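You operate a simulated robot arm through the tools that you are given. There is no shell and no other tool. Be economical: measure what you need, move in short steps, check, and stop when the job is done.

The job below is to be done with a simulated two-armed robot. You get a single attempt, and the scene is never put back.

## Task
On the test bench top, fold the rag in half, so that its two short edges meet.
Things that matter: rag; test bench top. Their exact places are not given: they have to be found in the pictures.

Only the result counts: the job must be done as asked and must still hold three seconds after the hand-in. Knocking over, shifting, dropping, spilling or breaking anything else fails it. Flat cloth is picked up by pressing the open fingertips on it (5 to 10 N) and closing them slowly along it; thin cloth reads only 2 to 8 mm in the jaws.

## Robot
Two 6-joint arms with two-finger parallel grippers on one trunk, on a base that drives. Base frame: it is fixed to the floor where the robot stands at the start and does not move with it; the origin is under the middle of the robot, x ahead of it, y to its left, z up; the surface under the hand at the start is at about z = 860. Lengths are in mm, angles in rad, forces in N, time in s.
The left shoulder is at the start at [80, 216, 1584], the right one opposite. With the tool pointing down near the work surface each hand reaches from about 100 to 700 mm from the robot's upright axis, wherever it stands, measured 20 degrees to its own side. Places, roughly: test bench top [700, -1300, 900]. Payload 3.43 kg a hand.
The tool frame of a hand sits at the grasp point between the pads (the TCP): z along the fingers, y along the line on which they close. The tips reach 30 mm beyond it. Largest opening 94 mm; finger width 28, thickness 10; the body of the gripper, 50 by 96 mm, starts 55 mm behind the TCP.
Orientation is that of the tool frame in the base frame, as [roll, pitch, yaw] about the fixed x, y, z axes, in that order (R = Rz(yaw) Ry(pitch) Rx(roll)). With the fingers straight down and closing along the base's y, the tool's x points along the base's -x, its y along +y and its z along -z.

## Interface
- The arms move only by the tool drive_tool. It takes "left_motion", "right_motion" or both (then of equal length, played together; a hand with none holds still); each is a list of rows, each an object of numbers (a shift or turn left out is 0, a gripper value left out holds the last): "tx", "ty", "tz": the shift along the tool's x, y, z in units of 30 mm (1.0 is 30 mm); "wx", "wy", "wz": the turn, a rotation vector about the tool's x, y, z in units of 8 degrees (1.0 is 8 degrees). In form: [{"tx": .., "ty": .., "tz": .., "wx": .., "wy": .., "wz": ..}, ...]. A call has 1 to 8 rows; each row shifts and turns the commanded pose from where the row before left it, along the tool's axes as they then stand. "left_claw" and "right_claw" are, for a hand that has rows, the gripper command, from -1 (shut) to 1 (fully open), values between in proportion, set as the call begins (left out, the last holds). A call with a number of a shift or a turn outside -1 to 1 is refused whole. Each row takes 0.2 s and may step no farther than 50 mm and 0.15 rad from the row before; otherwise, or with a gripper value out of range, the whole call is refused. A pose out of reach is approached as far as the arm can. The call stops where the force on the tool passes 40 N (or 10 N more than at its start, if that is more) or the arm is blocked; 0.2 s more then pass. The fingers move at their own pace (about 72 mm/s each) and stop on an object; they squeeze with about 21 N. The grip force told is the motor's: it shows also when the fingers shut on nothing. Time passes only in rows, and 0.2 s behind the last, so rows that do not move let the fingers close. It gives the time, the measured TCP pose, the force on the tool (base axes), the opening and the grip force at its end, in the units of the frame above (readings bear some noise), with the torque about the TCP (base axes, N m) and any sound that the robot's microphone picked up, and new pictures: "pictures" is both (left out), scene, wrist or none (wrist: the cameras of the hands that moved).
- Cameras (640 x 400 px; columns grow to the right, rows downward): "scene" is now at [99, -5.5, 1730.7]; the picture's right is [-0.06, -1.00, 0.00], its down [-0.84, 0.05, -0.55] and it looks along [0.54, -0.03, -0.84] (base axes); focal length 296 px, centre (320, 200). "left" rides on the left gripper at [76, -14, -103] in its tool frame; the picture's right is [0.18, 0.98, 0.00], its down [-0.75, 0.14, -0.64] and it looks along [-0.63, 0.12, 0.77] (tool axes); focal length 243 px, centre (320, 200). "right" rides on the right gripper at [76, 14, -102] in its tool frame; the picture's right is [-0.18, 0.98, 0.00], its down [-0.75, -0.14, -0.64] and it looks along [-0.63, -0.12, 0.77] (tool axes); focal length 243 px, centre (320, 200).
- raise_lower(by): slides the trunk up (or, below 0, down) by that many mm; the arms and the scene camera ride with it, the base frame stays. It gives what a move gives, with no picture.
- base_move(legs): drives the robot by 1 to 6 legs, each [ahead, left, turn to the left] in mm, mm and rad, along the robot's own axes; the way and the turn of a leg run together, so that a leg with both is an arc; at most 1500 mm and 3.142 rad a leg. The arms and the cameras ride along, it lands a little off, and it stops where it bumps. It gives what a move gives, and a new picture of the scene camera.
- pan_tilt(pan, tilt): turns the head with the scene camera to pan (to the left, within 1.501 rad either way) and tilt (down, from -0.506 to 1.204), counted from straight ahead of the robot. It gives what a move gives, and a new picture of the scene camera.
- point_at(camera, pixels): for up to 12 pixels [column, row] of the newest picture of that camera ("zoom" is the newest enlarged one), the place [x, y, z] in the base frame of the surface seen there, good to about 3 mm. The clock stands still meanwhile.
- inspect(camera, box): a new picture of the part [left, top, right, bottom] of that camera's present view, enlarged. The clock stands still meanwhile.
- finish_job(): hands the job in; it is judged then, once.

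Work in short steps. Measure before you move; look again where a grasp or a placing could have gone wrong, and mend it. You have 80 turns and 260 pictures in all, those below and enlarged ones among them. Open the grippers and draw the arms clear of the work before you hand the job in, unless the task says otherwise; then end with one line.

The tools are called after ">>>" as name(argument=value, ...) on one line, values as JSON. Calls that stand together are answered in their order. drive_tool: Moves the arms, as the interface text tells. Its arguments: {"type":"object","properties":{"left_motion":{"type":"array","items":{"type":"object","properties":{"tx":{"type":"number"},"ty":{"type":"number"},"tz":{"type":"number"},"wx":{"type":"number"},"wy":{"type":"number"},"wz":{"type":"number"}}}},"left_claw":{"type":"number"},"right_motion":{"type":"array","items":{"type":"object","properties":{"tx":{"type":"number"},"ty":{"type":"number"},"tz":{"type":"number"},"wx":{"type":"number"},"wy":{"type":"number"},"wz":{"type":"number"}}}},"right_claw":{"type":"number"},"pictures":{"type":"string","enum":["both","scene","wrist","none"]}},"required":[]} The other tools are called the same way: raise_lower (by) slides the trunk up or down; base_move (legs) drives the base; pan_tilt (pan, tilt) turns the head that bears the scene camera; point_at (camera, pixels) gives the place of the surface under pixels of a picture; inspect (camera, box) takes an enlarged picture of a part of a camera's view; finish_job () hands the job in.

At the start:

```text
clock: 0.0
left_position: [603.6, 127.1, 1088.5]
left_orientation: [3.141, 0.0, -3.141]
left_force: [0.2, 0.0, -0.3]
left_wrist_torque: [0.0, -0.01, -0.02]
left_width: 94.1
left_finger_force: 0.1
right_position: [446.1, -206.4, 995.6]
right_orientation: [-3.142, 0.0, -3.141]
right_force: [0.1, 0.6, -0.3]
right_wrist_torque: [0.01, 0.02, 0.01]
right_width: 93.9
right_finger_force: 0.0
trunk travel left (down, up): [-814.0, 26.0]
robot x, y, heading: [0.8, 0.8, 0.002]
head pan, tilt: [-0.056, 0.993]
```

scene: 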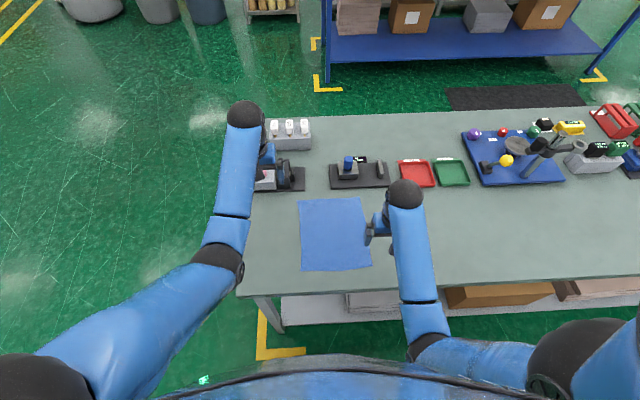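
right: 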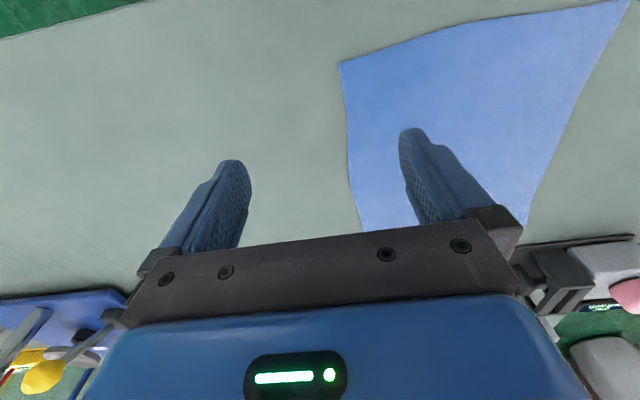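
left: 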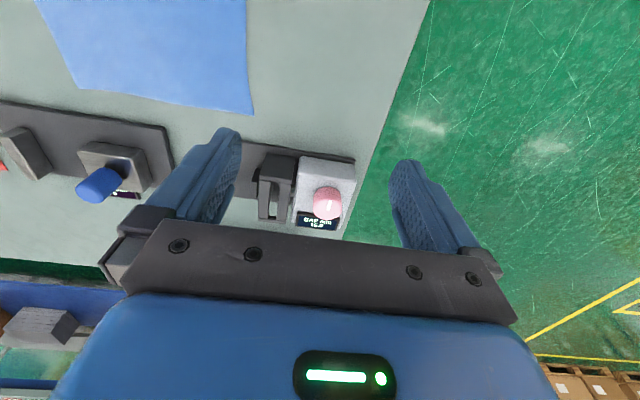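

The blue rag is on the bench at about columns 298-371, rows 197-271 in the scene picture; I measure its corners and the bench around it.

>>> point_at(camera="scene", pixels=[[300, 201], [362, 198], [370, 265], [303, 270], [335, 235], [280, 240], [335, 278], [245, 290], [335, 186], [300, 188]])

>>> inspect(camera="scene", box=[240, 150, 440, 300])

```text
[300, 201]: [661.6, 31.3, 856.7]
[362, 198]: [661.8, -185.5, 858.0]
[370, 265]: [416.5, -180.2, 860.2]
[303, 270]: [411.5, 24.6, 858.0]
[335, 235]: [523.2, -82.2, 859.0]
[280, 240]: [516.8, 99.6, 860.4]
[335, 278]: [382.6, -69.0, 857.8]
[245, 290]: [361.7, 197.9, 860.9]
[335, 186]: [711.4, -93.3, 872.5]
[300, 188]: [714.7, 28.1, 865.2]
```

```text
2.67 times, centred on (340, 225) of scene
```

zoom: 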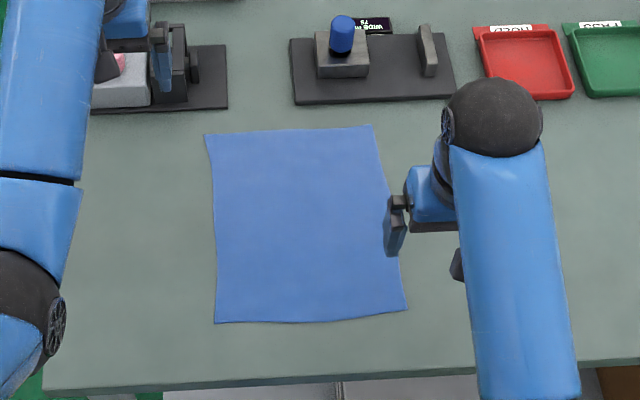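

The rag's corners span x 411–661, y −185–31, so the short edges look like the near and far ones. The stated bench place lies far to the right, so I look that way to make sure which bench and rag are meant.

>>> pan_tilt(pan=-0.95, tilt=0.75)

>>> point_at(camera="zoom", pixels=[[208, 138], [371, 128], [404, 308], [217, 321], [290, 131], [310, 319], [213, 230], [385, 200]])

```text
clock: 1.2
left_position: [603.3, 127.4, 1088.2]
left_orientation: [3.142, 0.0, 3.141]
left_force: [-0.5, 0.5, -1.1]
left_wrist_torque: [-0.01, -0.02, 0.02]
left_width: 93.8
left_finger_force: 0.0
right_position: [446.2, -205.2, 994.9]
right_orientation: [-3.141, 0.0, 3.141]
right_force: [-0.2, -0.3, -0.8]
right_wrist_torque: [-0.03, 0.02, -0.01]
right_width: 93.9
right_finger_force: 0.0
trunk travel left (down, up): [-814.0, 26.0]
robot x, y, heading: [-1.8, -0.8, 0.001]
head pan, tilt: [-0.949, 0.75]
```

scene: 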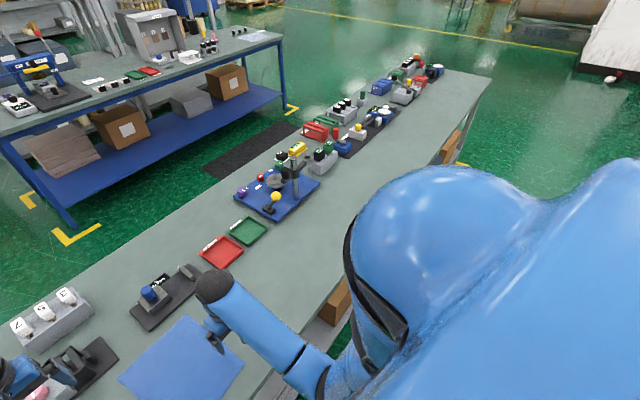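

```text
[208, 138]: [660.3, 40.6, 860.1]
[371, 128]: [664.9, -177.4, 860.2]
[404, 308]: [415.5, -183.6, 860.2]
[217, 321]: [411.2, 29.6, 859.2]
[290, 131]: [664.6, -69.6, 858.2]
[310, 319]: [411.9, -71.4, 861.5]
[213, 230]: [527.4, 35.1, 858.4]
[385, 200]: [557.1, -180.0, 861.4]
```

There is one long bench here and the blue rag is on it; its short edges are the near one (x≈412) and the far one (x≈663), each about 216 long. I will pick up the far corners and bring them to the near edge. First I bring the head back and both hands above the far corners.

>>> drive_tool(left_motion=[{"tx": -0.43, "ty": -0.975}, {"tx": -0.43, "ty": -0.975}, {"tx": -0.43, "ty": -0.975}, {"tx": -0.43, "ty": -0.975}, {"tz": 1}, {"tz": 1}, {"tz": 1}, {"tz": 1}], right_motion=[{"tx": -1, "ty": 0.257}, {"tx": -1, "ty": 0.257}, {"tx": -1, "ty": 0.257}, {"tx": -1, "ty": 0.257}, {"tx": -1, "ty": 0.257}, {"tx": -1, "ty": 0.257}, {"tx": -1, "ty": 0.257}, {"tz": 0.9}], left_claw=-0.3, right_claw=-0.3, pictures="wrist")

>>> pan_tilt(pan=-0.1, tilt=1.0)

```text
clock: 3.0
left_position: [654.4, 10.1, 969.7]
left_orientation: [-3.142, 0.001, -3.141]
left_force: [0.4, 0.0, -0.6]
left_wrist_torque: [0.03, -0.01, -0.01]
left_width: 33.1
left_finger_force: 0.1
right_position: [657.5, -151.7, 966.5]
right_orientation: [3.141, 0.0, -3.141]
right_force: [0.1, -0.6, -0.4]
right_wrist_torque: [-0.03, -0.02, -0.01]
right_width: 33.0
right_finger_force: 0.0
trunk travel left (down, up): [-814.0, 26.0]
robot x, y, heading: [0.7, -1.1, 0.003]
head pan, tilt: [-0.949, 0.75]
```

right: 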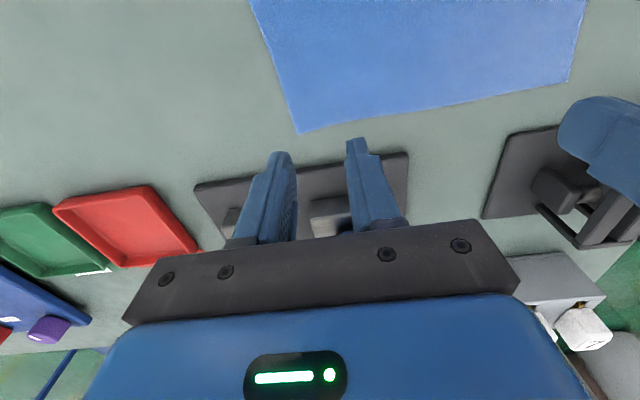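
left: 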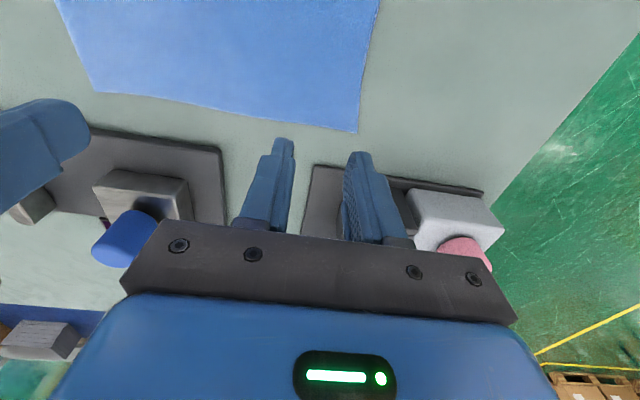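

```text
clock: 4.2
left_position: [654.6, 10.1, 969.4]
left_orientation: [-3.141, 0.0, 3.141]
left_force: [-0.3, -0.1, -0.4]
left_wrist_torque: [0.01, -0.01, 0.0]
left_width: 32.9
left_finger_force: 0.2
right_position: [655.2, -150.9, 967.2]
right_orientation: [3.141, 0.0, -3.141]
right_force: [-0.1, 0.0, -0.6]
right_wrist_torque: [-0.02, -0.02, -0.04]
right_width: 32.7
right_finger_force: 0.0
trunk travel left (down, up): [-814.0, 26.0]
robot x, y, heading: [-1.9, 2.4, 0.001]
head pan, tilt: [-0.099, 1.0]
```

scene: 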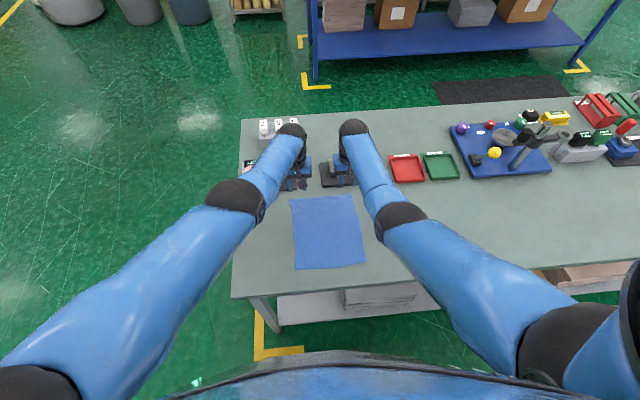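

Hands hang above the far edge; I measure the far corners in the wrist views (right (299,130) and (573,80), left (92,90) and (357,130)).

>>> point_at(camera="right", pixels=[[300, 128], [400, 112], [500, 95], [568, 79], [270, 60], [350, 175], [240, 190]])

>>> point_at(camera="left", pixels=[[94, 89], [200, 103], [300, 123], [355, 129], [368, 60], [330, 175], [160, 150]])

```text
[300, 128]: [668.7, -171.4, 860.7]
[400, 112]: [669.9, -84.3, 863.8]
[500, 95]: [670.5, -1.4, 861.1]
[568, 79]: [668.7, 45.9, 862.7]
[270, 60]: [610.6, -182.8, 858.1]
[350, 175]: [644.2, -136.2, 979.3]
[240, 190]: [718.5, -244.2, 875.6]
```

```text
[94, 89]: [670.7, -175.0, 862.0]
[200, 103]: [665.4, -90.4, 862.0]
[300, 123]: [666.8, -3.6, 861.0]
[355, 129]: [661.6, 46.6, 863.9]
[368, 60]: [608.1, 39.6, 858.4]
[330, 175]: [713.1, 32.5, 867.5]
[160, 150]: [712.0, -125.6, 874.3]
```

Far corners are at about (664, 45) and (669, −173). I centre the hands just inside them and lower to 7 mm above the rag.

>>> drive_tool(left_motion=[{"tx": -0.1, "ty": 0.3, "tz": 0.8}, {"tz": 0.8}, {"tz": 0.8}, {}], right_motion=[{"tx": -0.1, "ty": 0.13, "tz": 0.75}, {"tz": 0.8}, {"tz": 0.8}, {}], pictures="wrist")

```text
clock: 5.2
left_position: [629.7, 28.7, 914.3]
left_orientation: [-3.141, 0.0, -3.141]
left_force: [-0.2, -0.4, -0.3]
left_wrist_torque: [0.02, 0.0, 0.0]
left_width: 32.8
left_finger_force: 0.1
left hand out of reach, approached as far as the arm can: row 1, 2, 3
right_position: [648.4, -148.5, 903.2]
right_orientation: [3.142, 0.002, 3.141]
right_force: [-1.2, -0.6, 0.6]
right_wrist_torque: [0.03, 0.01, -0.01]
right_width: 32.8
right_finger_force: 0.0
right hand out of reach, approached as far as the arm can: row 3
trunk travel left (down, up): [-814.0, 26.0]
robot x, y, heading: [0.8, 1.8, 0.004]
head pan, tilt: [-0.099, 1.0]
```

right: 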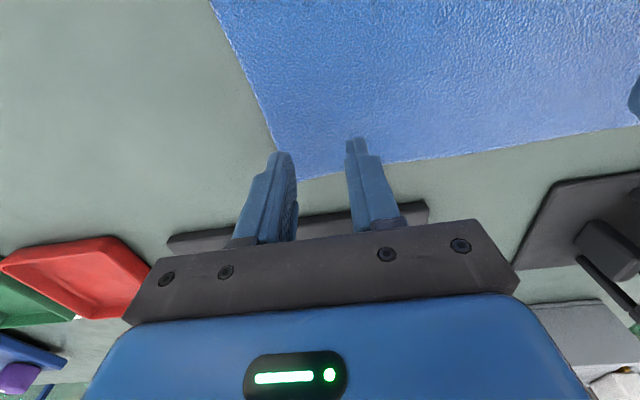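
left: 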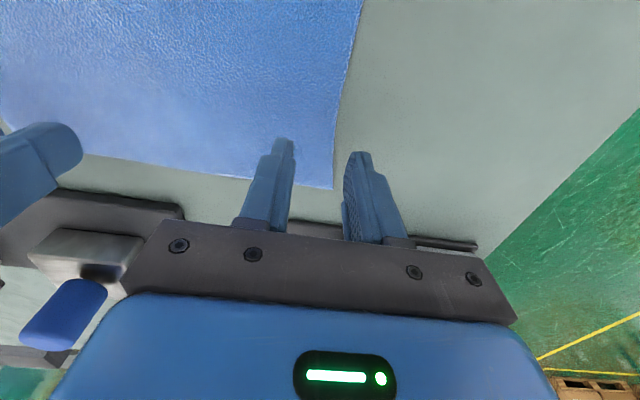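

At this height the arms are at the end of their reach. I raise the hands and lower the trunk by 200 mm to bring the shoulders closer.

>>> drive_tool(left_motion=[{"tz": -1}, {"tz": -1}, {"tz": -1}, {"tz": -1}, {"tz": -1}, {"tz": -1}, {"tz": -1}, {}], right_motion=[{"tz": -1}, {"tz": -1}, {"tz": -1}, {"tz": -1}, {"tz": -1}, {"tz": -1}, {"tz": -1}, {}], pictures="none")

>>> raise_lower(by=-180)

```text
clock: 7.0
left_position: [629.2, 30.6, 1123.7]
left_orientation: [3.141, -0.001, 3.14]
left_force: [-0.3, 0.6, -0.2]
left_wrist_torque: [-0.01, -0.03, 0.01]
left_width: 33.0
left_finger_force: 0.2
right_position: [648.6, -149.3, 1115.0]
right_orientation: [-3.141, -0.001, -3.14]
right_force: [0.1, 0.6, 0.1]
right_wrist_torque: [-0.03, 0.04, -0.02]
right_width: 32.9
right_finger_force: 0.1
trunk travel left (down, up): [-814.0, 26.0]
robot x, y, heading: [-2.8, -2.3, -0.004]
head pan, tilt: [-0.099, 1.0]
```

```text
clock: 9.0
left_position: [629.1, 30.0, 944.4]
left_orientation: [-3.141, -0.001, -3.141]
left_force: [0.8, -0.6, -0.1]
left_wrist_torque: [-0.04, 0.03, 0.01]
left_width: 33.0
left_finger_force: 0.1
right_position: [648.6, -149.2, 933.8]
right_orientation: [3.141, 0.001, -3.141]
right_force: [-0.2, 0.5, 0.2]
right_wrist_torque: [0.03, 0.04, -0.03]
right_width: 32.8
right_finger_force: 0.1
trunk travel left (down, up): [-634.0, 206.0]
robot x, y, heading: [0.3, -3.3, -0.0]
head pan, tilt: [-0.099, 1.0]
```

The hands are now within better reach; I move to x≈658 and about 7 mm above the rag.

>>> drive_tool(left_motion=[{"tx": -0.97, "ty": -0.33}, {"tz": 0.8}, {"tz": 0.77}, {}], right_motion=[{"tx": -0.3, "ty": 0.07}, {"tz": 0.6}, {"tz": 0.63}, {}], pictures="wrist")

```text
clock: 10.0
left_position: [659.0, 20.1, 896.9]
left_orientation: [-3.141, -0.001, 3.141]
left_force: [0.4, -0.1, -0.7]
left_wrist_torque: [-0.04, -0.03, 0.01]
left_width: 32.8
left_finger_force: 0.0
right_position: [658.3, -147.0, 896.8]
right_orientation: [-3.141, 0.001, -3.139]
right_force: [-0.4, -0.3, -1.0]
right_wrist_torque: [0.0, -0.04, -0.02]
right_width: 32.9
right_finger_force: 0.1
trunk travel left (down, up): [-634.0, 206.0]
robot x, y, heading: [-4.2, -1.3, 0.001]
head pan, tilt: [-0.099, 1.0]
```

right: 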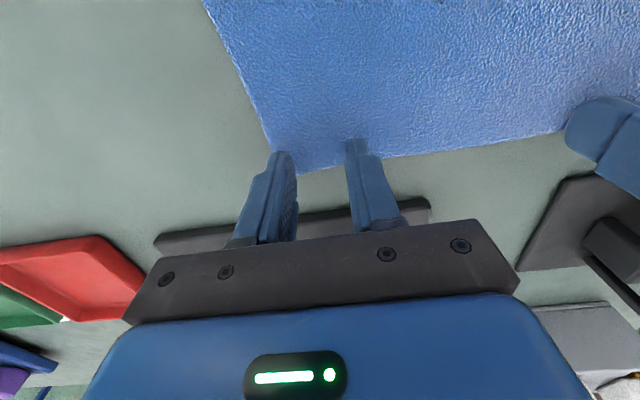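
left: 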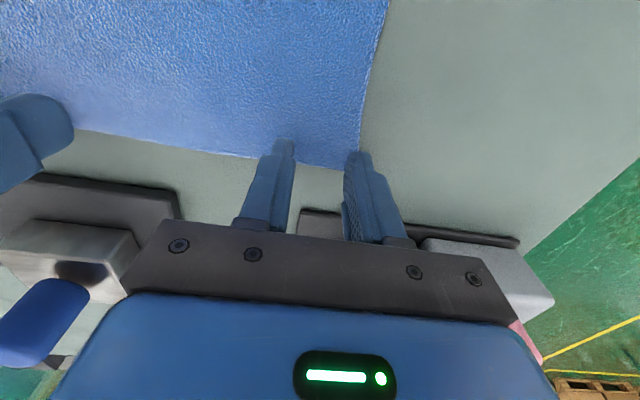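

I enlarge both tip regions to see where the corners lie relative to the tips.

>>> inspect(camera="left", box=[200, 90, 440, 240])

>>> inspect(camera="right", box=[200, 90, 440, 240])

```text
2.67 times, centred on (320, 165) of left
```

zoom: 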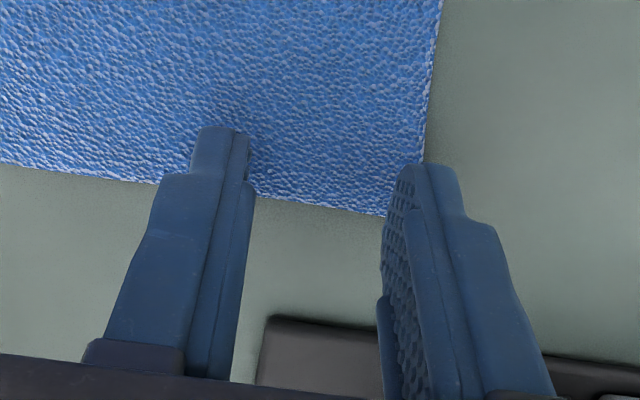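

```text
2.67 times, centred on (320, 165) of right
```

zoom: 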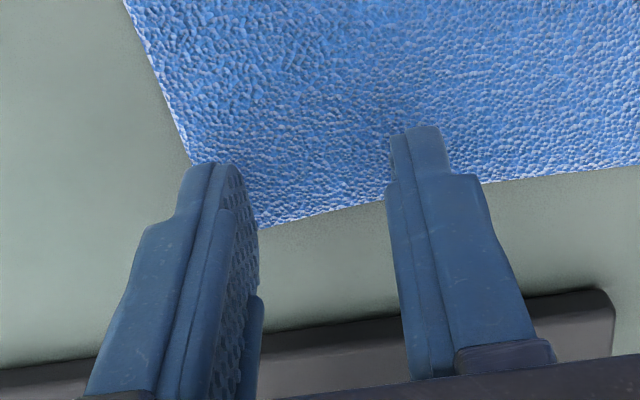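

The outer tips sit right at the long edges, so I shift each hand about 9 mm inward and go down near contact.

>>> drive_tool(left_motion=[{"ty": -0.3}, {"tz": 0.1}, {"tz": 0.08}, {}], right_motion=[{"ty": 0.3}, {"tz": 0.1}, {"tz": 0.08}, {}], pictures="none")

```text
clock: 11.0
left_position: [657.3, 11.0, 892.1]
left_orientation: [-3.139, -0.002, -3.141]
left_force: [0.2, -0.4, 1.6]
left_wrist_torque: [0.02, -0.04, 0.0]
left_width: 32.8
left_finger_force: 0.0
right_position: [657.4, -139.3, 891.0]
right_orientation: [-3.141, -0.001, -3.141]
right_force: [-0.2, 0.7, 1.0]
right_wrist_torque: [-0.01, 0.0, 0.01]
right_width: 32.8
right_finger_force: 0.0
trunk travel left (down, up): [-634.0, 206.0]
robot x, y, heading: [3.6, -2.5, 0.001]
head pan, tilt: [-0.099, 1.0]
```

Just touching. I press a little more on both until the force is 5–10 N.

>>> drive_tool(left_motion=[{"tz": 0.05}, {}], right_motion=[{"tz": 0.05}, {}], pictures="none")

```text
clock: 11.6
left_position: [658.1, 10.8, 891.9]
left_orientation: [-3.141, 0.001, 3.141]
left_force: [1.2, -0.9, 5.0]
left_wrist_torque: [0.03, -0.03, 0.0]
left_width: 32.9
left_finger_force: 0.2
right_position: [658.0, -138.5, 890.3]
right_orientation: [-3.141, 0.002, 3.141]
right_force: [1.8, 0.1, 5.4]
right_wrist_torque: [0.01, -0.04, 0.01]
right_width: 32.9
right_finger_force: 0.1
trunk travel left (down, up): [-634.0, 206.0]
robot x, y, heading: [-2.5, -3.4, -0.001]
head pan, tilt: [-0.099, 1.0]
```

About 5 N on each. I press a touch more and close both slowly, beginning with the left at a first step.

>>> drive_tool(left_motion=[{"tz": 0.03}, {}], left_claw=-0.5, pictures="none")

>>> drive_tool(left_motion=[{}, {}], left_claw=-0.7, pictures="none")

>>> drive_tool(left_motion=[{}, {}, {}], left_claw=-1, pictures="both")

>>> inspect(camera="left", box=[200, 90, 440, 240])

```text
clock: 12.2
left_position: [656.9, 11.2, 890.3]
left_orientation: [-3.14, 0.003, 3.141]
left_force: [1.4, -0.6, 11.6]
left_wrist_torque: [0.05, 0.01, 0.0]
left_width: 22.5
left_finger_force: 0.1
right_position: [657.3, -138.6, 892.4]
right_orientation: [3.141, 0.001, 3.14]
right_force: [1.8, 0.7, 4.9]
right_wrist_torque: [0.04, -0.07, 0.0]
right_width: 33.2
right_finger_force: 0.0
trunk travel left (down, up): [-634.0, 206.0]
robot x, y, heading: [3.5, -0.4, 0.0]
head pan, tilt: [-0.099, 1.0]
```

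```text
clock: 12.8
left_position: [656.9, 10.4, 892.4]
left_orientation: [3.141, 0.003, 3.141]
left_force: [1.3, -1.4, 15.3]
left_wrist_torque: [0.06, -0.04, -0.01]
left_width: 13.5
left_finger_force: 0.1
right_position: [655.8, -138.2, 891.0]
right_orientation: [3.141, 0.002, -3.141]
right_force: [0.5, 1.6, 3.4]
right_wrist_torque: [0.04, 0.01, -0.01]
right_width: 32.8
right_finger_force: 0.2
trunk travel left (down, up): [-634.0, 206.0]
robot x, y, heading: [-0.6, 1.6, -0.001]
head pan, tilt: [-0.099, 1.0]
```

```text
clock: 13.6
left_position: [656.0, 11.6, 891.6]
left_orientation: [3.141, 0.004, 3.141]
left_force: [1.6, -2.3, 17.5]
left_wrist_torque: [-0.01, 0.0, 0.03]
left_width: 1.8
left_finger_force: 21.1
right_position: [656.3, -137.2, 890.7]
right_orientation: [-3.141, 0.002, 3.141]
right_force: [-0.3, 3.0, 3.0]
right_wrist_torque: [0.09, 0.05, 0.03]
right_width: 32.5
right_finger_force: 0.1
trunk travel left (down, up): [-634.0, 206.0]
robot x, y, heading: [-2.3, 1.0, -0.006]
head pan, tilt: [-0.099, 1.0]
```

scene: 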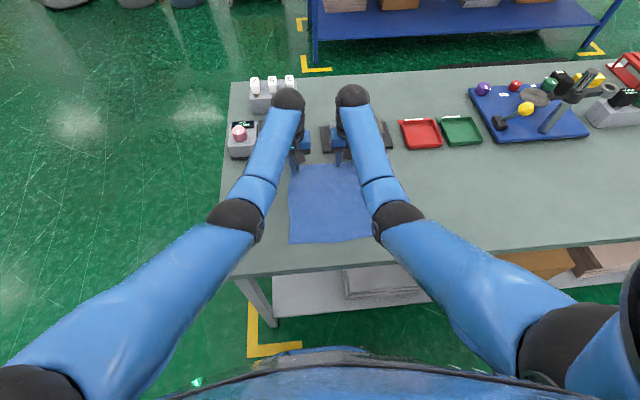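
left: 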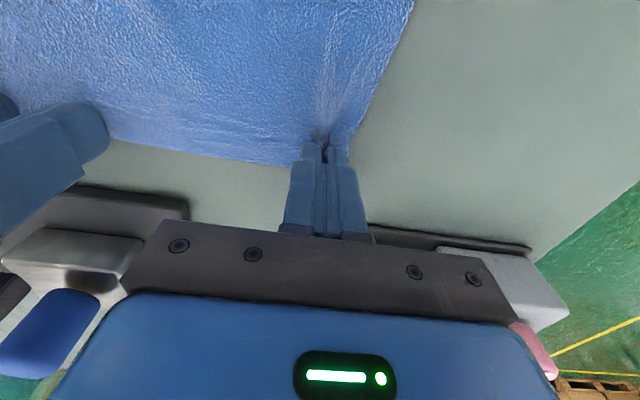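

```text
2.67 times, centred on (320, 165) of left
```

zoom: 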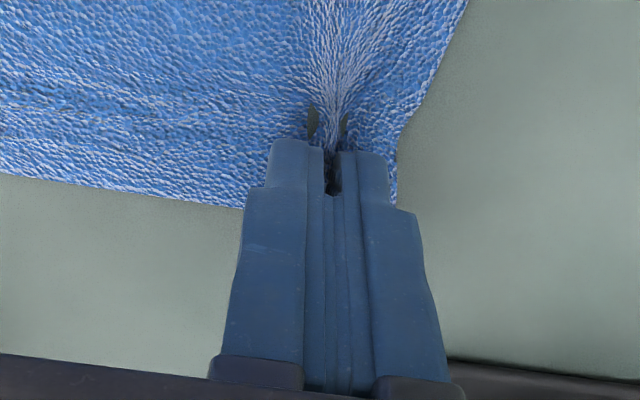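

The cloth is gathered into the left jaws (1.8 mm). Now the same with the right hand, in slow steps.

>>> drive_tool(right_motion=[{"tz": 0.05}, {}], right_claw=-0.5, pictures="none")

>>> drive_tool(right_motion=[{}, {}], right_claw=-0.7, pictures="none")

>>> drive_tool(right_motion=[{}, {}, {}], right_claw=-1, pictures="none")

>>> inspect(camera="right", box=[200, 90, 440, 240])

```text
clock: 14.2
left_position: [656.0, 10.6, 891.9]
left_orientation: [-3.14, 0.004, 3.141]
left_force: [3.8, 0.2, 15.6]
left_wrist_torque: [0.0, -0.03, 0.0]
left_width: 2.0
left_finger_force: 21.5
right_position: [656.0, -139.3, 891.3]
right_orientation: [-3.142, 0.003, 3.14]
right_force: [-0.3, 0.0, 11.6]
right_wrist_torque: [-0.03, -0.02, -0.03]
right_width: 23.1
right_finger_force: 0.2
trunk travel left (down, up): [-634.0, 206.0]
robot x, y, heading: [1.5, 0.1, 0.002]
head pan, tilt: [-0.099, 1.0]
```

```text
clock: 14.8
left_position: [655.9, 10.6, 890.7]
left_orientation: [3.14, 0.003, 3.14]
left_force: [3.1, -1.2, 14.7]
left_wrist_torque: [-0.03, -0.09, -0.03]
left_width: 2.0
left_finger_force: 21.3
right_position: [656.4, -137.9, 891.2]
right_orientation: [3.141, 0.004, -3.14]
right_force: [0.8, 1.0, 14.2]
right_wrist_torque: [-0.01, -0.06, -0.01]
right_width: 13.5
right_finger_force: 0.1
trunk travel left (down, up): [-634.0, 206.0]
robot x, y, heading: [-3.1, -0.6, 0.002]
head pan, tilt: [-0.099, 1.0]
```

```text
clock: 15.6
left_position: [656.1, 11.3, 890.9]
left_orientation: [-3.141, 0.003, 3.141]
left_force: [2.1, -2.9, 12.7]
left_wrist_torque: [-0.02, -0.04, -0.01]
left_width: 2.0
left_finger_force: 20.9
right_position: [655.5, -137.9, 892.1]
right_orientation: [3.142, 0.004, 3.141]
right_force: [0.9, 0.6, 17.3]
right_wrist_torque: [0.08, -0.05, 0.02]
right_width: 0.0
right_finger_force: 21.1
trunk travel left (down, up): [-634.0, 206.0]
robot x, y, heading: [1.5, -1.7, -0.001]
head pan, tilt: [-0.099, 1.0]
```

```text
2.67 times, centred on (320, 165) of right
```

zoom: 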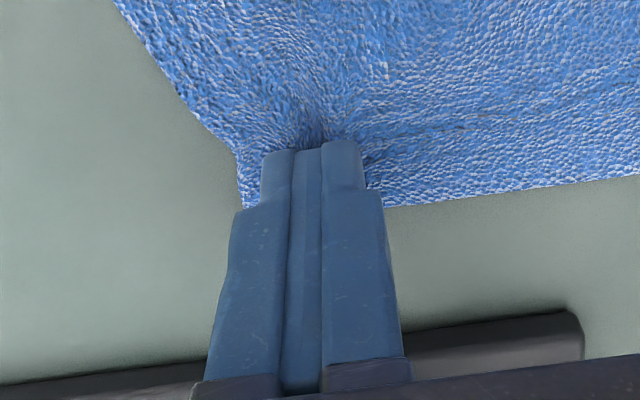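

The left holds (2.0 mm), the right reads 0.0, so it probably missed. I lift the right by 12 mm to check.

>>> drive_tool(right_motion=[{"tz": -0.5}, {}], pictures="none")

>>> inspect(camera="right", box=[200, 90, 440, 240])

```text
clock: 16.2
left_position: [656.0, 9.6, 890.3]
left_orientation: [3.141, 0.001, 3.14]
left_force: [-2.7, -0.5, 19.4]
left_wrist_torque: [0.05, 0.09, 0.0]
left_width: 2.2
left_finger_force: 21.2
right_position: [655.4, -137.9, 904.4]
right_orientation: [3.141, -0.001, -3.141]
right_force: [-1.0, -1.2, -0.6]
right_wrist_torque: [-0.03, 0.03, 0.01]
right_width: 0.0
right_finger_force: 21.2
trunk travel left (down, up): [-634.0, 206.0]
robot x, y, heading: [3.8, 1.2, 0.001]
head pan, tilt: [-0.099, 1.0]
```

```text
2.67 times, centred on (320, 165) of right
```

zoom: 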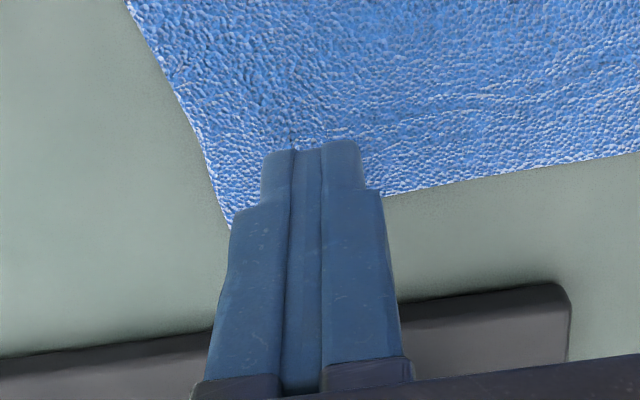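

The right slipped. I open it to 42 mm, measure the corner, then retry slightly deeper into the rag with more pressing.

>>> point_at(camera="zoom", pixels=[[236, 205], [400, 188], [560, 160], [205, 150]])

>>> drive_tool(right_motion=[{"tx": 0.2}, {}], right_claw=-0.1, pictures="none")

>>> inspect(camera="right", box=[200, 90, 440, 240])

```text
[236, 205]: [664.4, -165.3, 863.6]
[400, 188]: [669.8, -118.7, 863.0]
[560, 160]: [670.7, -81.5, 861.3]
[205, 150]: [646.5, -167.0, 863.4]
```

```text
clock: 16.8
left_position: [655.3, 10.5, 892.8]
left_orientation: [3.14, 0.005, 3.142]
left_force: [-2.0, -0.3, 19.5]
left_wrist_torque: [0.04, 0.14, -0.02]
left_width: 2.3
left_finger_force: 20.8
right_position: [649.3, -138.8, 904.4]
right_orientation: [3.141, 0.003, -3.141]
right_force: [-0.8, -0.2, 0.6]
right_wrist_torque: [0.02, -0.03, -0.03]
right_width: 42.4
right_finger_force: 0.0
trunk travel left (down, up): [-634.0, 206.0]
robot x, y, heading: [-2.1, -2.4, 0.004]
head pan, tilt: [-0.099, 1.0]
```

```text
2.67 times, centred on (320, 165) of right
```

zoom: 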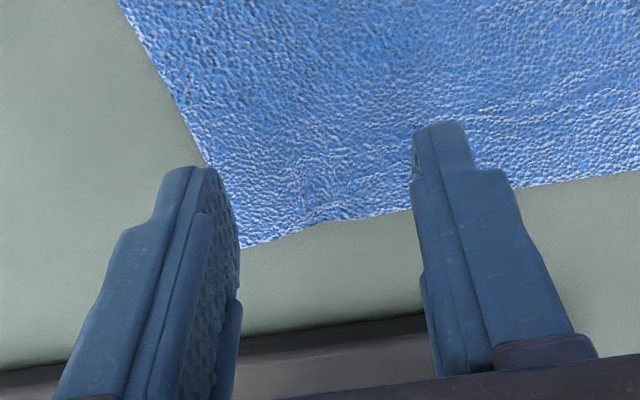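

The corner is near y −166, so I shift the right hand 8 mm inward and press down.

>>> drive_tool(right_motion=[{"ty": 0.27}, {"tz": 0.4}, {"tz": 0.15}, {}], pictures="none")

```text
clock: 17.8
left_position: [654.9, 10.9, 892.2]
left_orientation: [3.14, 0.004, 3.141]
left_force: [1.8, 0.3, 9.7]
left_wrist_torque: [0.0, -0.01, 0.0]
left_width: 2.0
left_finger_force: 21.1
right_position: [650.2, -131.5, 891.8]
right_orientation: [3.141, 0.006, 3.141]
right_force: [-2.1, -0.1, 19.6]
right_wrist_torque: [-0.34, 0.13, -0.05]
right_width: 42.2
right_finger_force: 0.1
trunk travel left (down, up): [-634.0, 206.0]
robot x, y, heading: [-1.8, -3.2, -0.002]
head pan, tilt: [-0.099, 1.0]
```

20 N is too hard; I ease back 1.5 mm and then close in small steps.

>>> drive_tool(right_motion=[{"tz": -0.06}, {}], right_claw=-0.3, pictures="none")

>>> drive_tool(right_motion=[{}, {}], right_claw=-0.5, pictures="none")

>>> inspect(camera="right", box=[200, 90, 440, 240])

```text
clock: 18.4
left_position: [655.6, 11.1, 891.8]
left_orientation: [3.14, 0.003, -3.14]
left_force: [-2.8, -0.6, 13.1]
left_wrist_torque: [-0.01, 0.13, 0.0]
left_width: 1.8
left_finger_force: 20.4
right_position: [649.7, -129.2, 891.6]
right_orientation: [3.14, 0.005, -3.141]
right_force: [2.8, 0.1, 13.9]
right_wrist_torque: [-0.16, -0.06, 0.03]
right_width: 33.1
right_finger_force: 0.4
trunk travel left (down, up): [-634.0, 206.0]
robot x, y, heading: [-0.0, 0.7, -0.001]
head pan, tilt: [-0.099, 1.0]
```

```text
clock: 19.0
left_position: [654.5, 11.6, 891.5]
left_orientation: [3.142, 0.003, 3.141]
left_force: [-0.7, -2.5, 11.3]
left_wrist_torque: [-0.05, 0.04, 0.03]
left_width: 1.9
left_finger_force: 20.8
right_position: [649.4, -129.8, 891.5]
right_orientation: [3.14, 0.003, -3.141]
right_force: [0.4, 3.4, 15.3]
right_wrist_torque: [-0.01, -0.04, 0.06]
right_width: 23.3
right_finger_force: 0.1
trunk travel left (down, up): [-634.0, 206.0]
robot x, y, heading: [-2.6, 2.8, -0.001]
head pan, tilt: [-0.099, 1.0]
```

```text
2.67 times, centred on (320, 165) of right
```

zoom: 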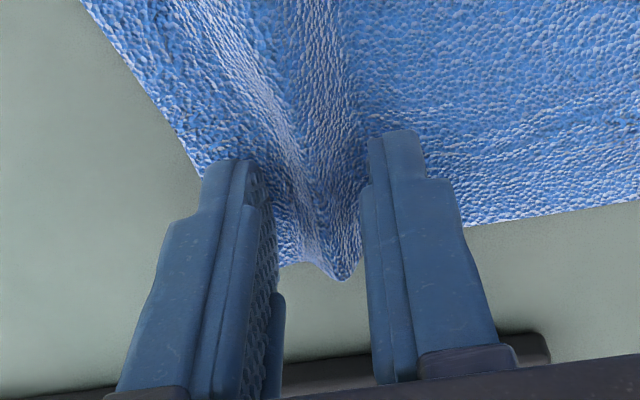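

A clear ridge stands up between the right fingers; I close the rest.

>>> drive_tool(right_motion=[{}, {}], right_claw=-0.7, pictures="none")

>>> drive_tool(right_motion=[{}, {}, {}], right_claw=-1, pictures="none")

>>> inspect(camera="right", box=[200, 90, 440, 240])

```text
clock: 19.6
left_position: [654.9, 11.2, 891.3]
left_orientation: [-3.141, 0.003, -3.141]
left_force: [-0.2, -3.0, 9.5]
left_wrist_torque: [-0.06, 0.04, 0.05]
left_width: 2.1
left_finger_force: 21.1
right_position: [649.1, -130.0, 891.3]
right_orientation: [-3.141, 0.005, 3.141]
right_force: [0.0, 3.3, 16.3]
right_wrist_torque: [-0.04, 0.0, 0.01]
right_width: 13.8
right_finger_force: 0.0
trunk travel left (down, up): [-634.0, 206.0]
robot x, y, heading: [1.2, 3.0, 0.001]
head pan, tilt: [-0.099, 1.0]
```

```text
clock: 20.4
left_position: [655.5, 10.7, 891.2]
left_orientation: [-3.141, 0.005, 3.141]
left_force: [-1.3, -1.3, 8.9]
left_wrist_torque: [-0.04, 0.03, 0.03]
left_width: 2.1
left_finger_force: 20.8
right_position: [649.8, -130.6, 892.3]
right_orientation: [3.141, 0.003, -3.14]
right_force: [-0.4, 1.5, 17.1]
right_wrist_torque: [-0.04, -0.01, 0.06]
right_width: 7.1
right_finger_force: 20.9
trunk travel left (down, up): [-634.0, 206.0]
robot x, y, heading: [-0.9, 1.2, 0.005]
head pan, tilt: [-0.099, 1.0]
```

```text
2.67 times, centred on (320, 165) of right
```

zoom: 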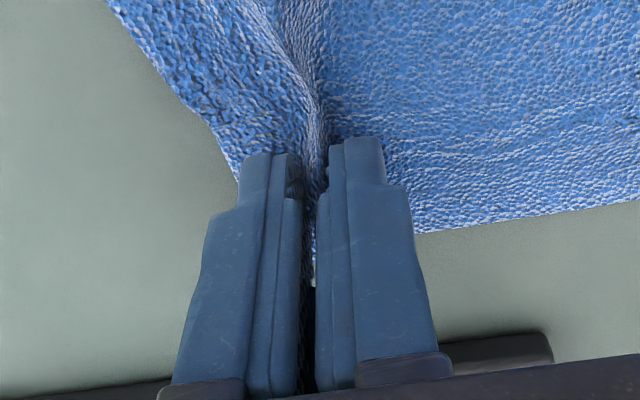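

Both hands now hold cloth (2.1 and 7.1 mm). I lift both 60 mm and check.

>>> drive_tool(left_motion=[{"tz": -0.5}, {"tz": -0.5}, {"tz": -0.5}, {"tz": -0.5}], right_motion=[{"tz": -0.5}, {"tz": -0.5}, {"tz": -0.5}, {"tz": -0.5}])

```text
clock: 21.4
left_position: [660.0, 10.5, 948.9]
left_orientation: [-3.141, -0.002, -3.141]
left_force: [1.3, -2.3, -0.2]
left_wrist_torque: [-0.08, -0.01, -0.01]
left_width: 2.0
left_finger_force: 21.4
right_position: [651.3, -130.8, 950.0]
right_orientation: [3.142, 0.0, -3.141]
right_force: [-0.8, 2.6, 0.0]
right_wrist_torque: [0.07, -0.02, 0.01]
right_width: 6.6
right_finger_force: 20.8
trunk travel left (down, up): [-634.0, 206.0]
robot x, y, heading: [-0.3, -3.0, -0.002]
head pan, tilt: [-0.099, 1.0]
```

scene: 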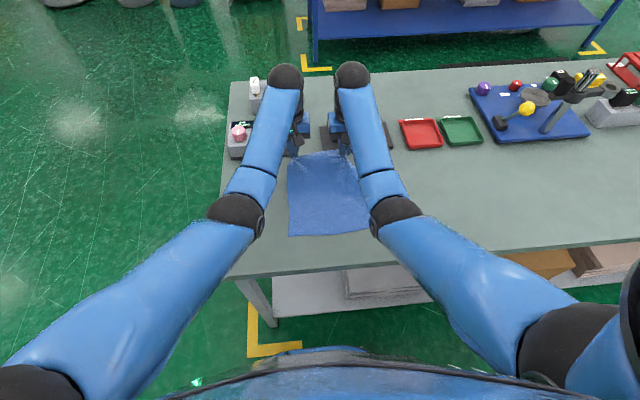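
right: 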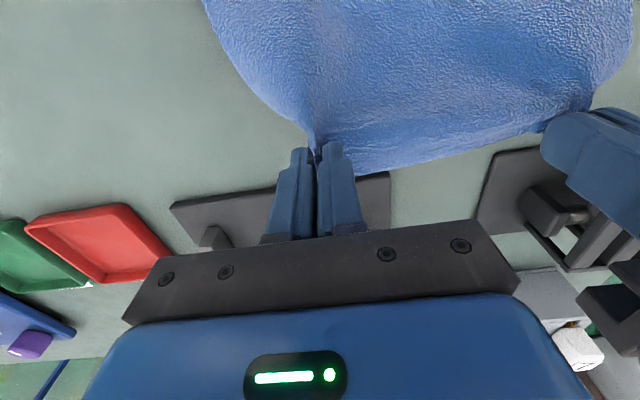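
left: 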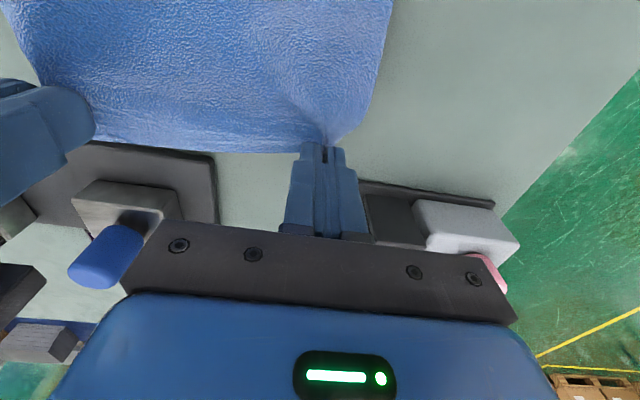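

Both corners are lifted. I measure the near edge, which is the target, at scene (290,235)–(368,230).

>>> point_at(camera="scene", pixels=[[290, 234], [330, 233], [366, 229], [330, 205], [288, 200], [330, 240]])

>>> inspect(camera="scene", box=[260, 130, 400, 250])

```text
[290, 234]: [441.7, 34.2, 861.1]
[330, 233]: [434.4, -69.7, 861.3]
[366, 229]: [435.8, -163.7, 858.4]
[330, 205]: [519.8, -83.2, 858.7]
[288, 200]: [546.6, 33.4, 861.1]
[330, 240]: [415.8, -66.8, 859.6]
```

```text
3.33 times, centred on (330, 190) of scene
```

zoom: 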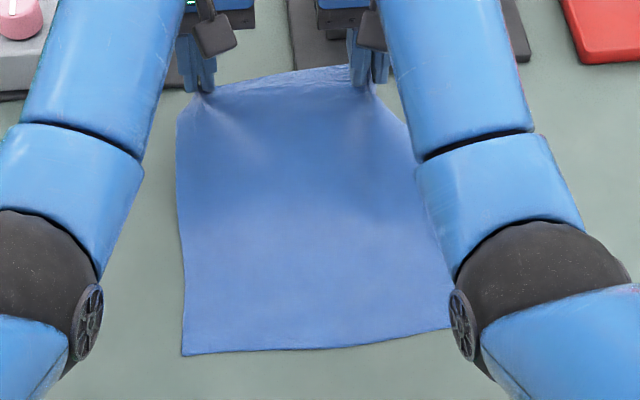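

>>> point_at(camera="zoom", pixels=[[184, 353], [260, 349], [330, 345], [400, 336], [445, 327], [184, 290], [215, 95], [350, 72], [290, 78]])

```text
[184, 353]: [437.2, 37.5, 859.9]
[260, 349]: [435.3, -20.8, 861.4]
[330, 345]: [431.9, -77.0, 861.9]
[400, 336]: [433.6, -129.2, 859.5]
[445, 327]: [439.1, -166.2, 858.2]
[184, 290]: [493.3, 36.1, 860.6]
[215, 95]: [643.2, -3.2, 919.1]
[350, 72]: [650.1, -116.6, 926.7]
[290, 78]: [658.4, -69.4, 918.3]
```

The rag slid about 25 mm forward in lifting; its near edge is now at x≈436, corners (437, 38) and (439, −168). I now swing the held edge back in an arc around x≈562, tilting the fingers forward as it goes.

>>> drive_tool(left_motion=[{"tx": 0.75, "tz": -0.433}, {"tx": 0.75, "tz": -0.433}, {"tx": 0.933, "tz": -0.2, "wy": -1}, {"tx": 0.896, "tz": -0.328, "wy": -1}], right_motion=[{"tx": 0.75, "tz": -0.433}, {"tx": 0.75, "tz": -0.433}, {"tx": 0.933, "tz": -0.2, "wy": -1}, {"tx": 0.896, "tz": -0.328, "wy": -1}])

```text
clock: 22.4
left_position: [563.9, 7.2, 978.8]
left_orientation: [3.141, 0.283, -3.141]
left_force: [-0.5, -1.3, 0.6]
left_wrist_torque: [-0.04, -0.05, -0.01]
left_width: 1.5
left_finger_force: 20.9
left hand out of reach, approached as far as the arm can: row 2
right_position: [579.0, -125.8, 961.3]
right_orientation: [-3.142, 0.284, 3.141]
right_force: [-0.2, 0.2, 0.7]
right_wrist_torque: [0.04, 0.0, 0.01]
right_width: 6.4
right_finger_force: 21.1
right hand out of reach, approached as far as the arm can: row 1, 2
trunk travel left (down, up): [-634.0, 206.0]
robot x, y, heading: [0.1, -2.3, 0.002]
head pan, tilt: [-0.099, 1.0]
```

scene: 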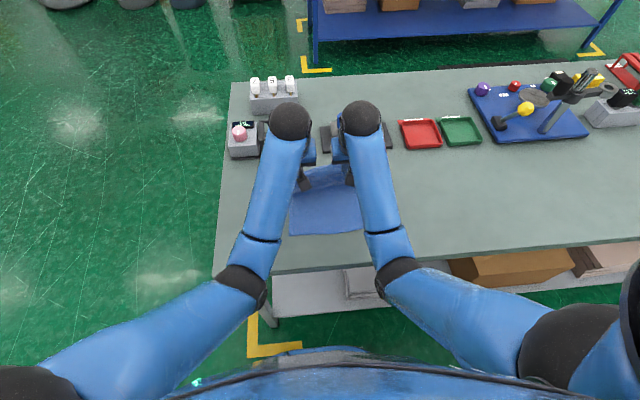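
right: 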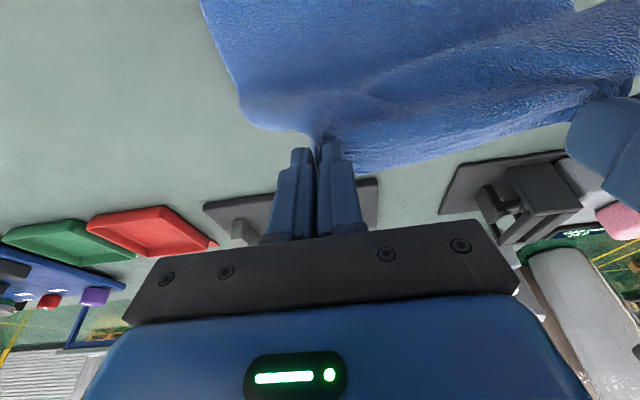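
left: 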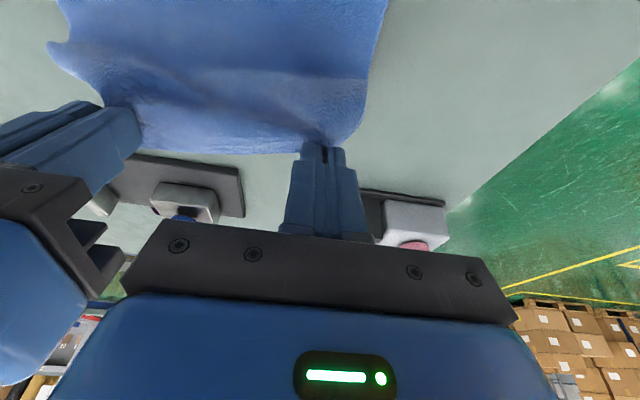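

Both still hold, at slightly different x (564 and 579) owing to reach limits. I go on with the arc to about (499, 970), tilt 32°, evening both hands out.

>>> drive_tool(left_motion=[{"tx": 0.722, "tz": -0.106, "wy": -1}, {"tx": 0.701, "tz": -0.205, "wy": -1}, {"tx": 0.666, "tz": -0.299}, {}], right_motion=[{"tx": 0.825, "tz": -0.344, "wy": -1}, {"tx": 0.771, "tz": -0.456, "wy": -1}, {"tx": 0.7, "tz": -0.556}, {}])

```text
clock: 23.4
left_position: [503.3, 4.9, 967.3]
left_orientation: [-3.14, 0.557, 3.141]
left_force: [0.3, 0.0, 0.0]
left_wrist_torque: [-0.03, 0.01, 0.0]
left_width: 1.7
left_finger_force: 21.1
right_position: [503.6, -125.8, 967.4]
right_orientation: [-3.141, 0.558, -3.141]
right_force: [0.1, 0.2, 0.2]
right_wrist_torque: [0.01, 0.01, 0.02]
right_width: 6.2
right_finger_force: 21.2
trunk travel left (down, up): [-634.0, 206.0]
robot x, y, heading: [3.6, -2.6, -0.004]
head pan, tilt: [-0.099, 1.0]
```

scene: 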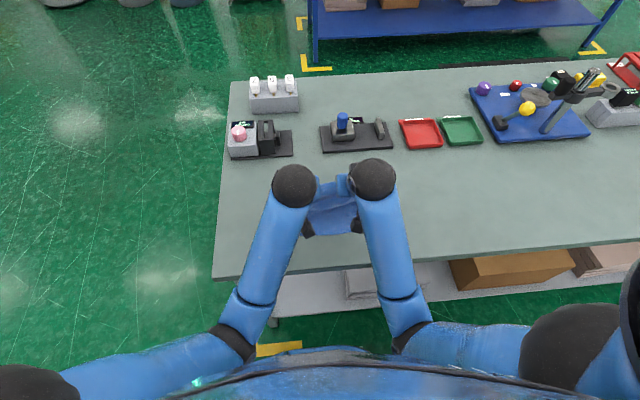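
right: 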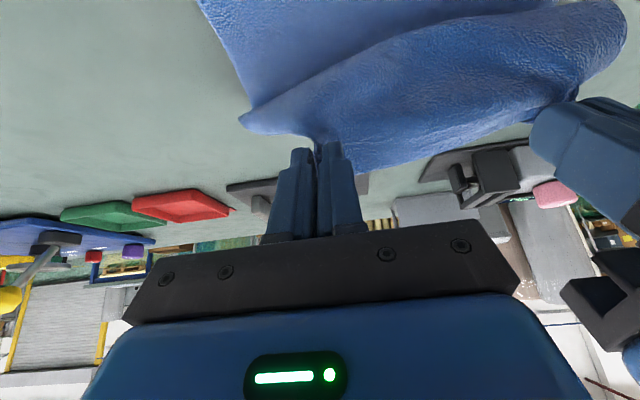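
left: 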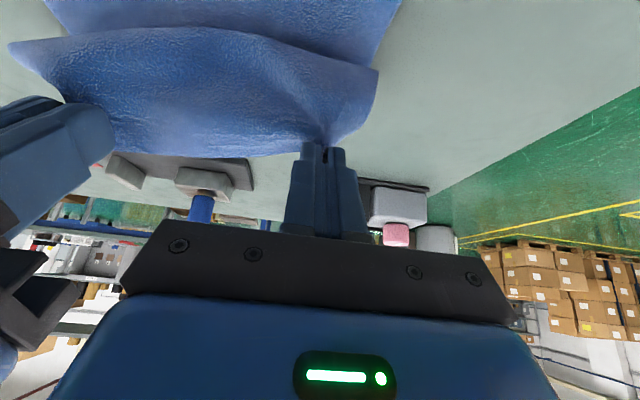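

The cloth hangs with its free edge still tucked under toward +x, as expected. I keep going down and tilt to about 48° toward (458, 920).

>>> drive_tool(left_motion=[{"tx": 0.82, "tz": 0.117, "wy": -1}, {"tx": 0.828, "wy": -1}, {"tx": 0.528, "tz": 0.161}, {}], right_motion=[{"tx": 0.82, "tz": 0.117, "wy": -1}, {"tx": 0.828, "wy": -1}, {"tx": 0.528, "tz": 0.161}, {}])

```text
clock: 24.4
left_position: [457.1, 6.4, 921.9]
left_orientation: [-3.141, 0.839, 3.142]
left_force: [-0.4, 0.3, 0.8]
left_wrist_torque: [0.01, 0.03, 0.02]
left_width: 1.7
left_finger_force: 21.0
right_position: [457.9, -125.5, 920.0]
right_orientation: [3.141, 0.838, 3.14]
right_force: [-0.2, -0.8, -0.5]
right_wrist_torque: [-0.03, -0.03, 0.02]
right_width: 6.5
right_finger_force: 21.6
trunk travel left (down, up): [-634.0, 206.0]
robot x, y, heading: [-0.2, 0.4, -0.004]
head pan, tilt: [-0.099, 1.0]
```

scene: 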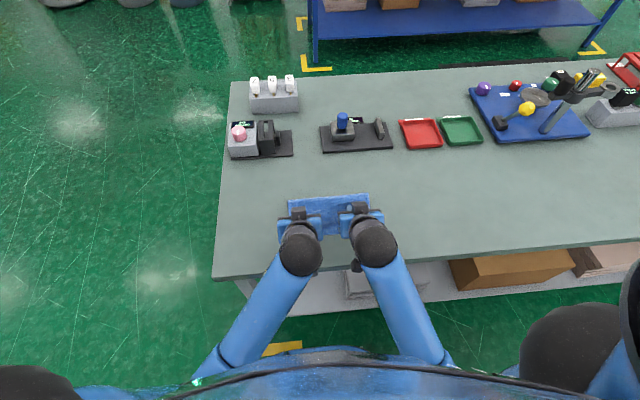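
right: 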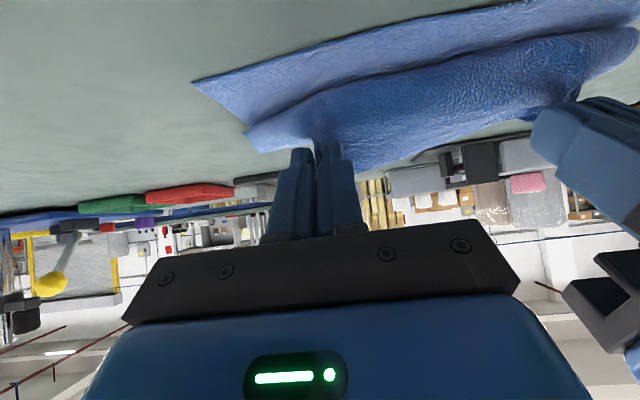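
left: 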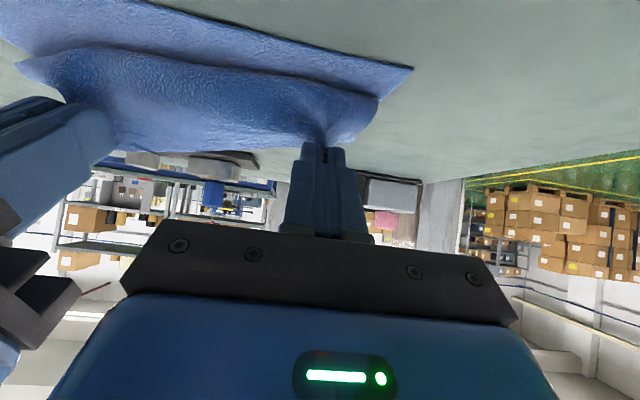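

The fold is forming, and the near edge of the lower layer is visible in both wrist views. I measure crease and edges.

>>> point_at(camera="left", pixels=[[407, 70], [300, 45], [220, 28], [374, 98], [250, 75], [160, 55], [210, 148], [345, 130]])

>>> point_at(camera="right", pixels=[[200, 82], [300, 52], [400, 30], [250, 128], [400, 85], [500, 55], [420, 155]])

>>> inspect(camera="scene", box=[250, 170, 410, 270])

```text
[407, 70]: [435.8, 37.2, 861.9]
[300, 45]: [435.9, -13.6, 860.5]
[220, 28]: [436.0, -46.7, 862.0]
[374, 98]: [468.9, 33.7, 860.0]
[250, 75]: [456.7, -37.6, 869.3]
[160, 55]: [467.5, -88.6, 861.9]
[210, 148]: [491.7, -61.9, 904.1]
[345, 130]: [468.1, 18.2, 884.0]
```

```text
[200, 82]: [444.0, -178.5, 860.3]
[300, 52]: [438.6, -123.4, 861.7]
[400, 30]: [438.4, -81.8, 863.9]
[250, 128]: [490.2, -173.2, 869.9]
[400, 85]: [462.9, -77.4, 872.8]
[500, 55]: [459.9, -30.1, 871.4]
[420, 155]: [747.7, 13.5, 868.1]
```

```text
4.00 times, centred on (330, 220) of scene
```

zoom: 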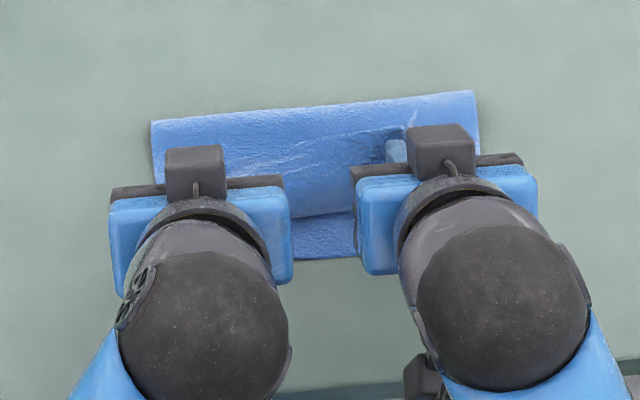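

>>> point_at(camera="zoom", pixels=[[157, 126], [310, 112], [470, 97], [157, 175], [320, 180], [325, 212], [325, 225], [325, 255]])

```text
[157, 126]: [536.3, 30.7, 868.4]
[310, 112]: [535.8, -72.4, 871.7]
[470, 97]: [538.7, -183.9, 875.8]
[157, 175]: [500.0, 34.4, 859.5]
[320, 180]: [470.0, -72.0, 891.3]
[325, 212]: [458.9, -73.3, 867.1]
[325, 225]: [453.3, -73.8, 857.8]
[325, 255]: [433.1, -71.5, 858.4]
```

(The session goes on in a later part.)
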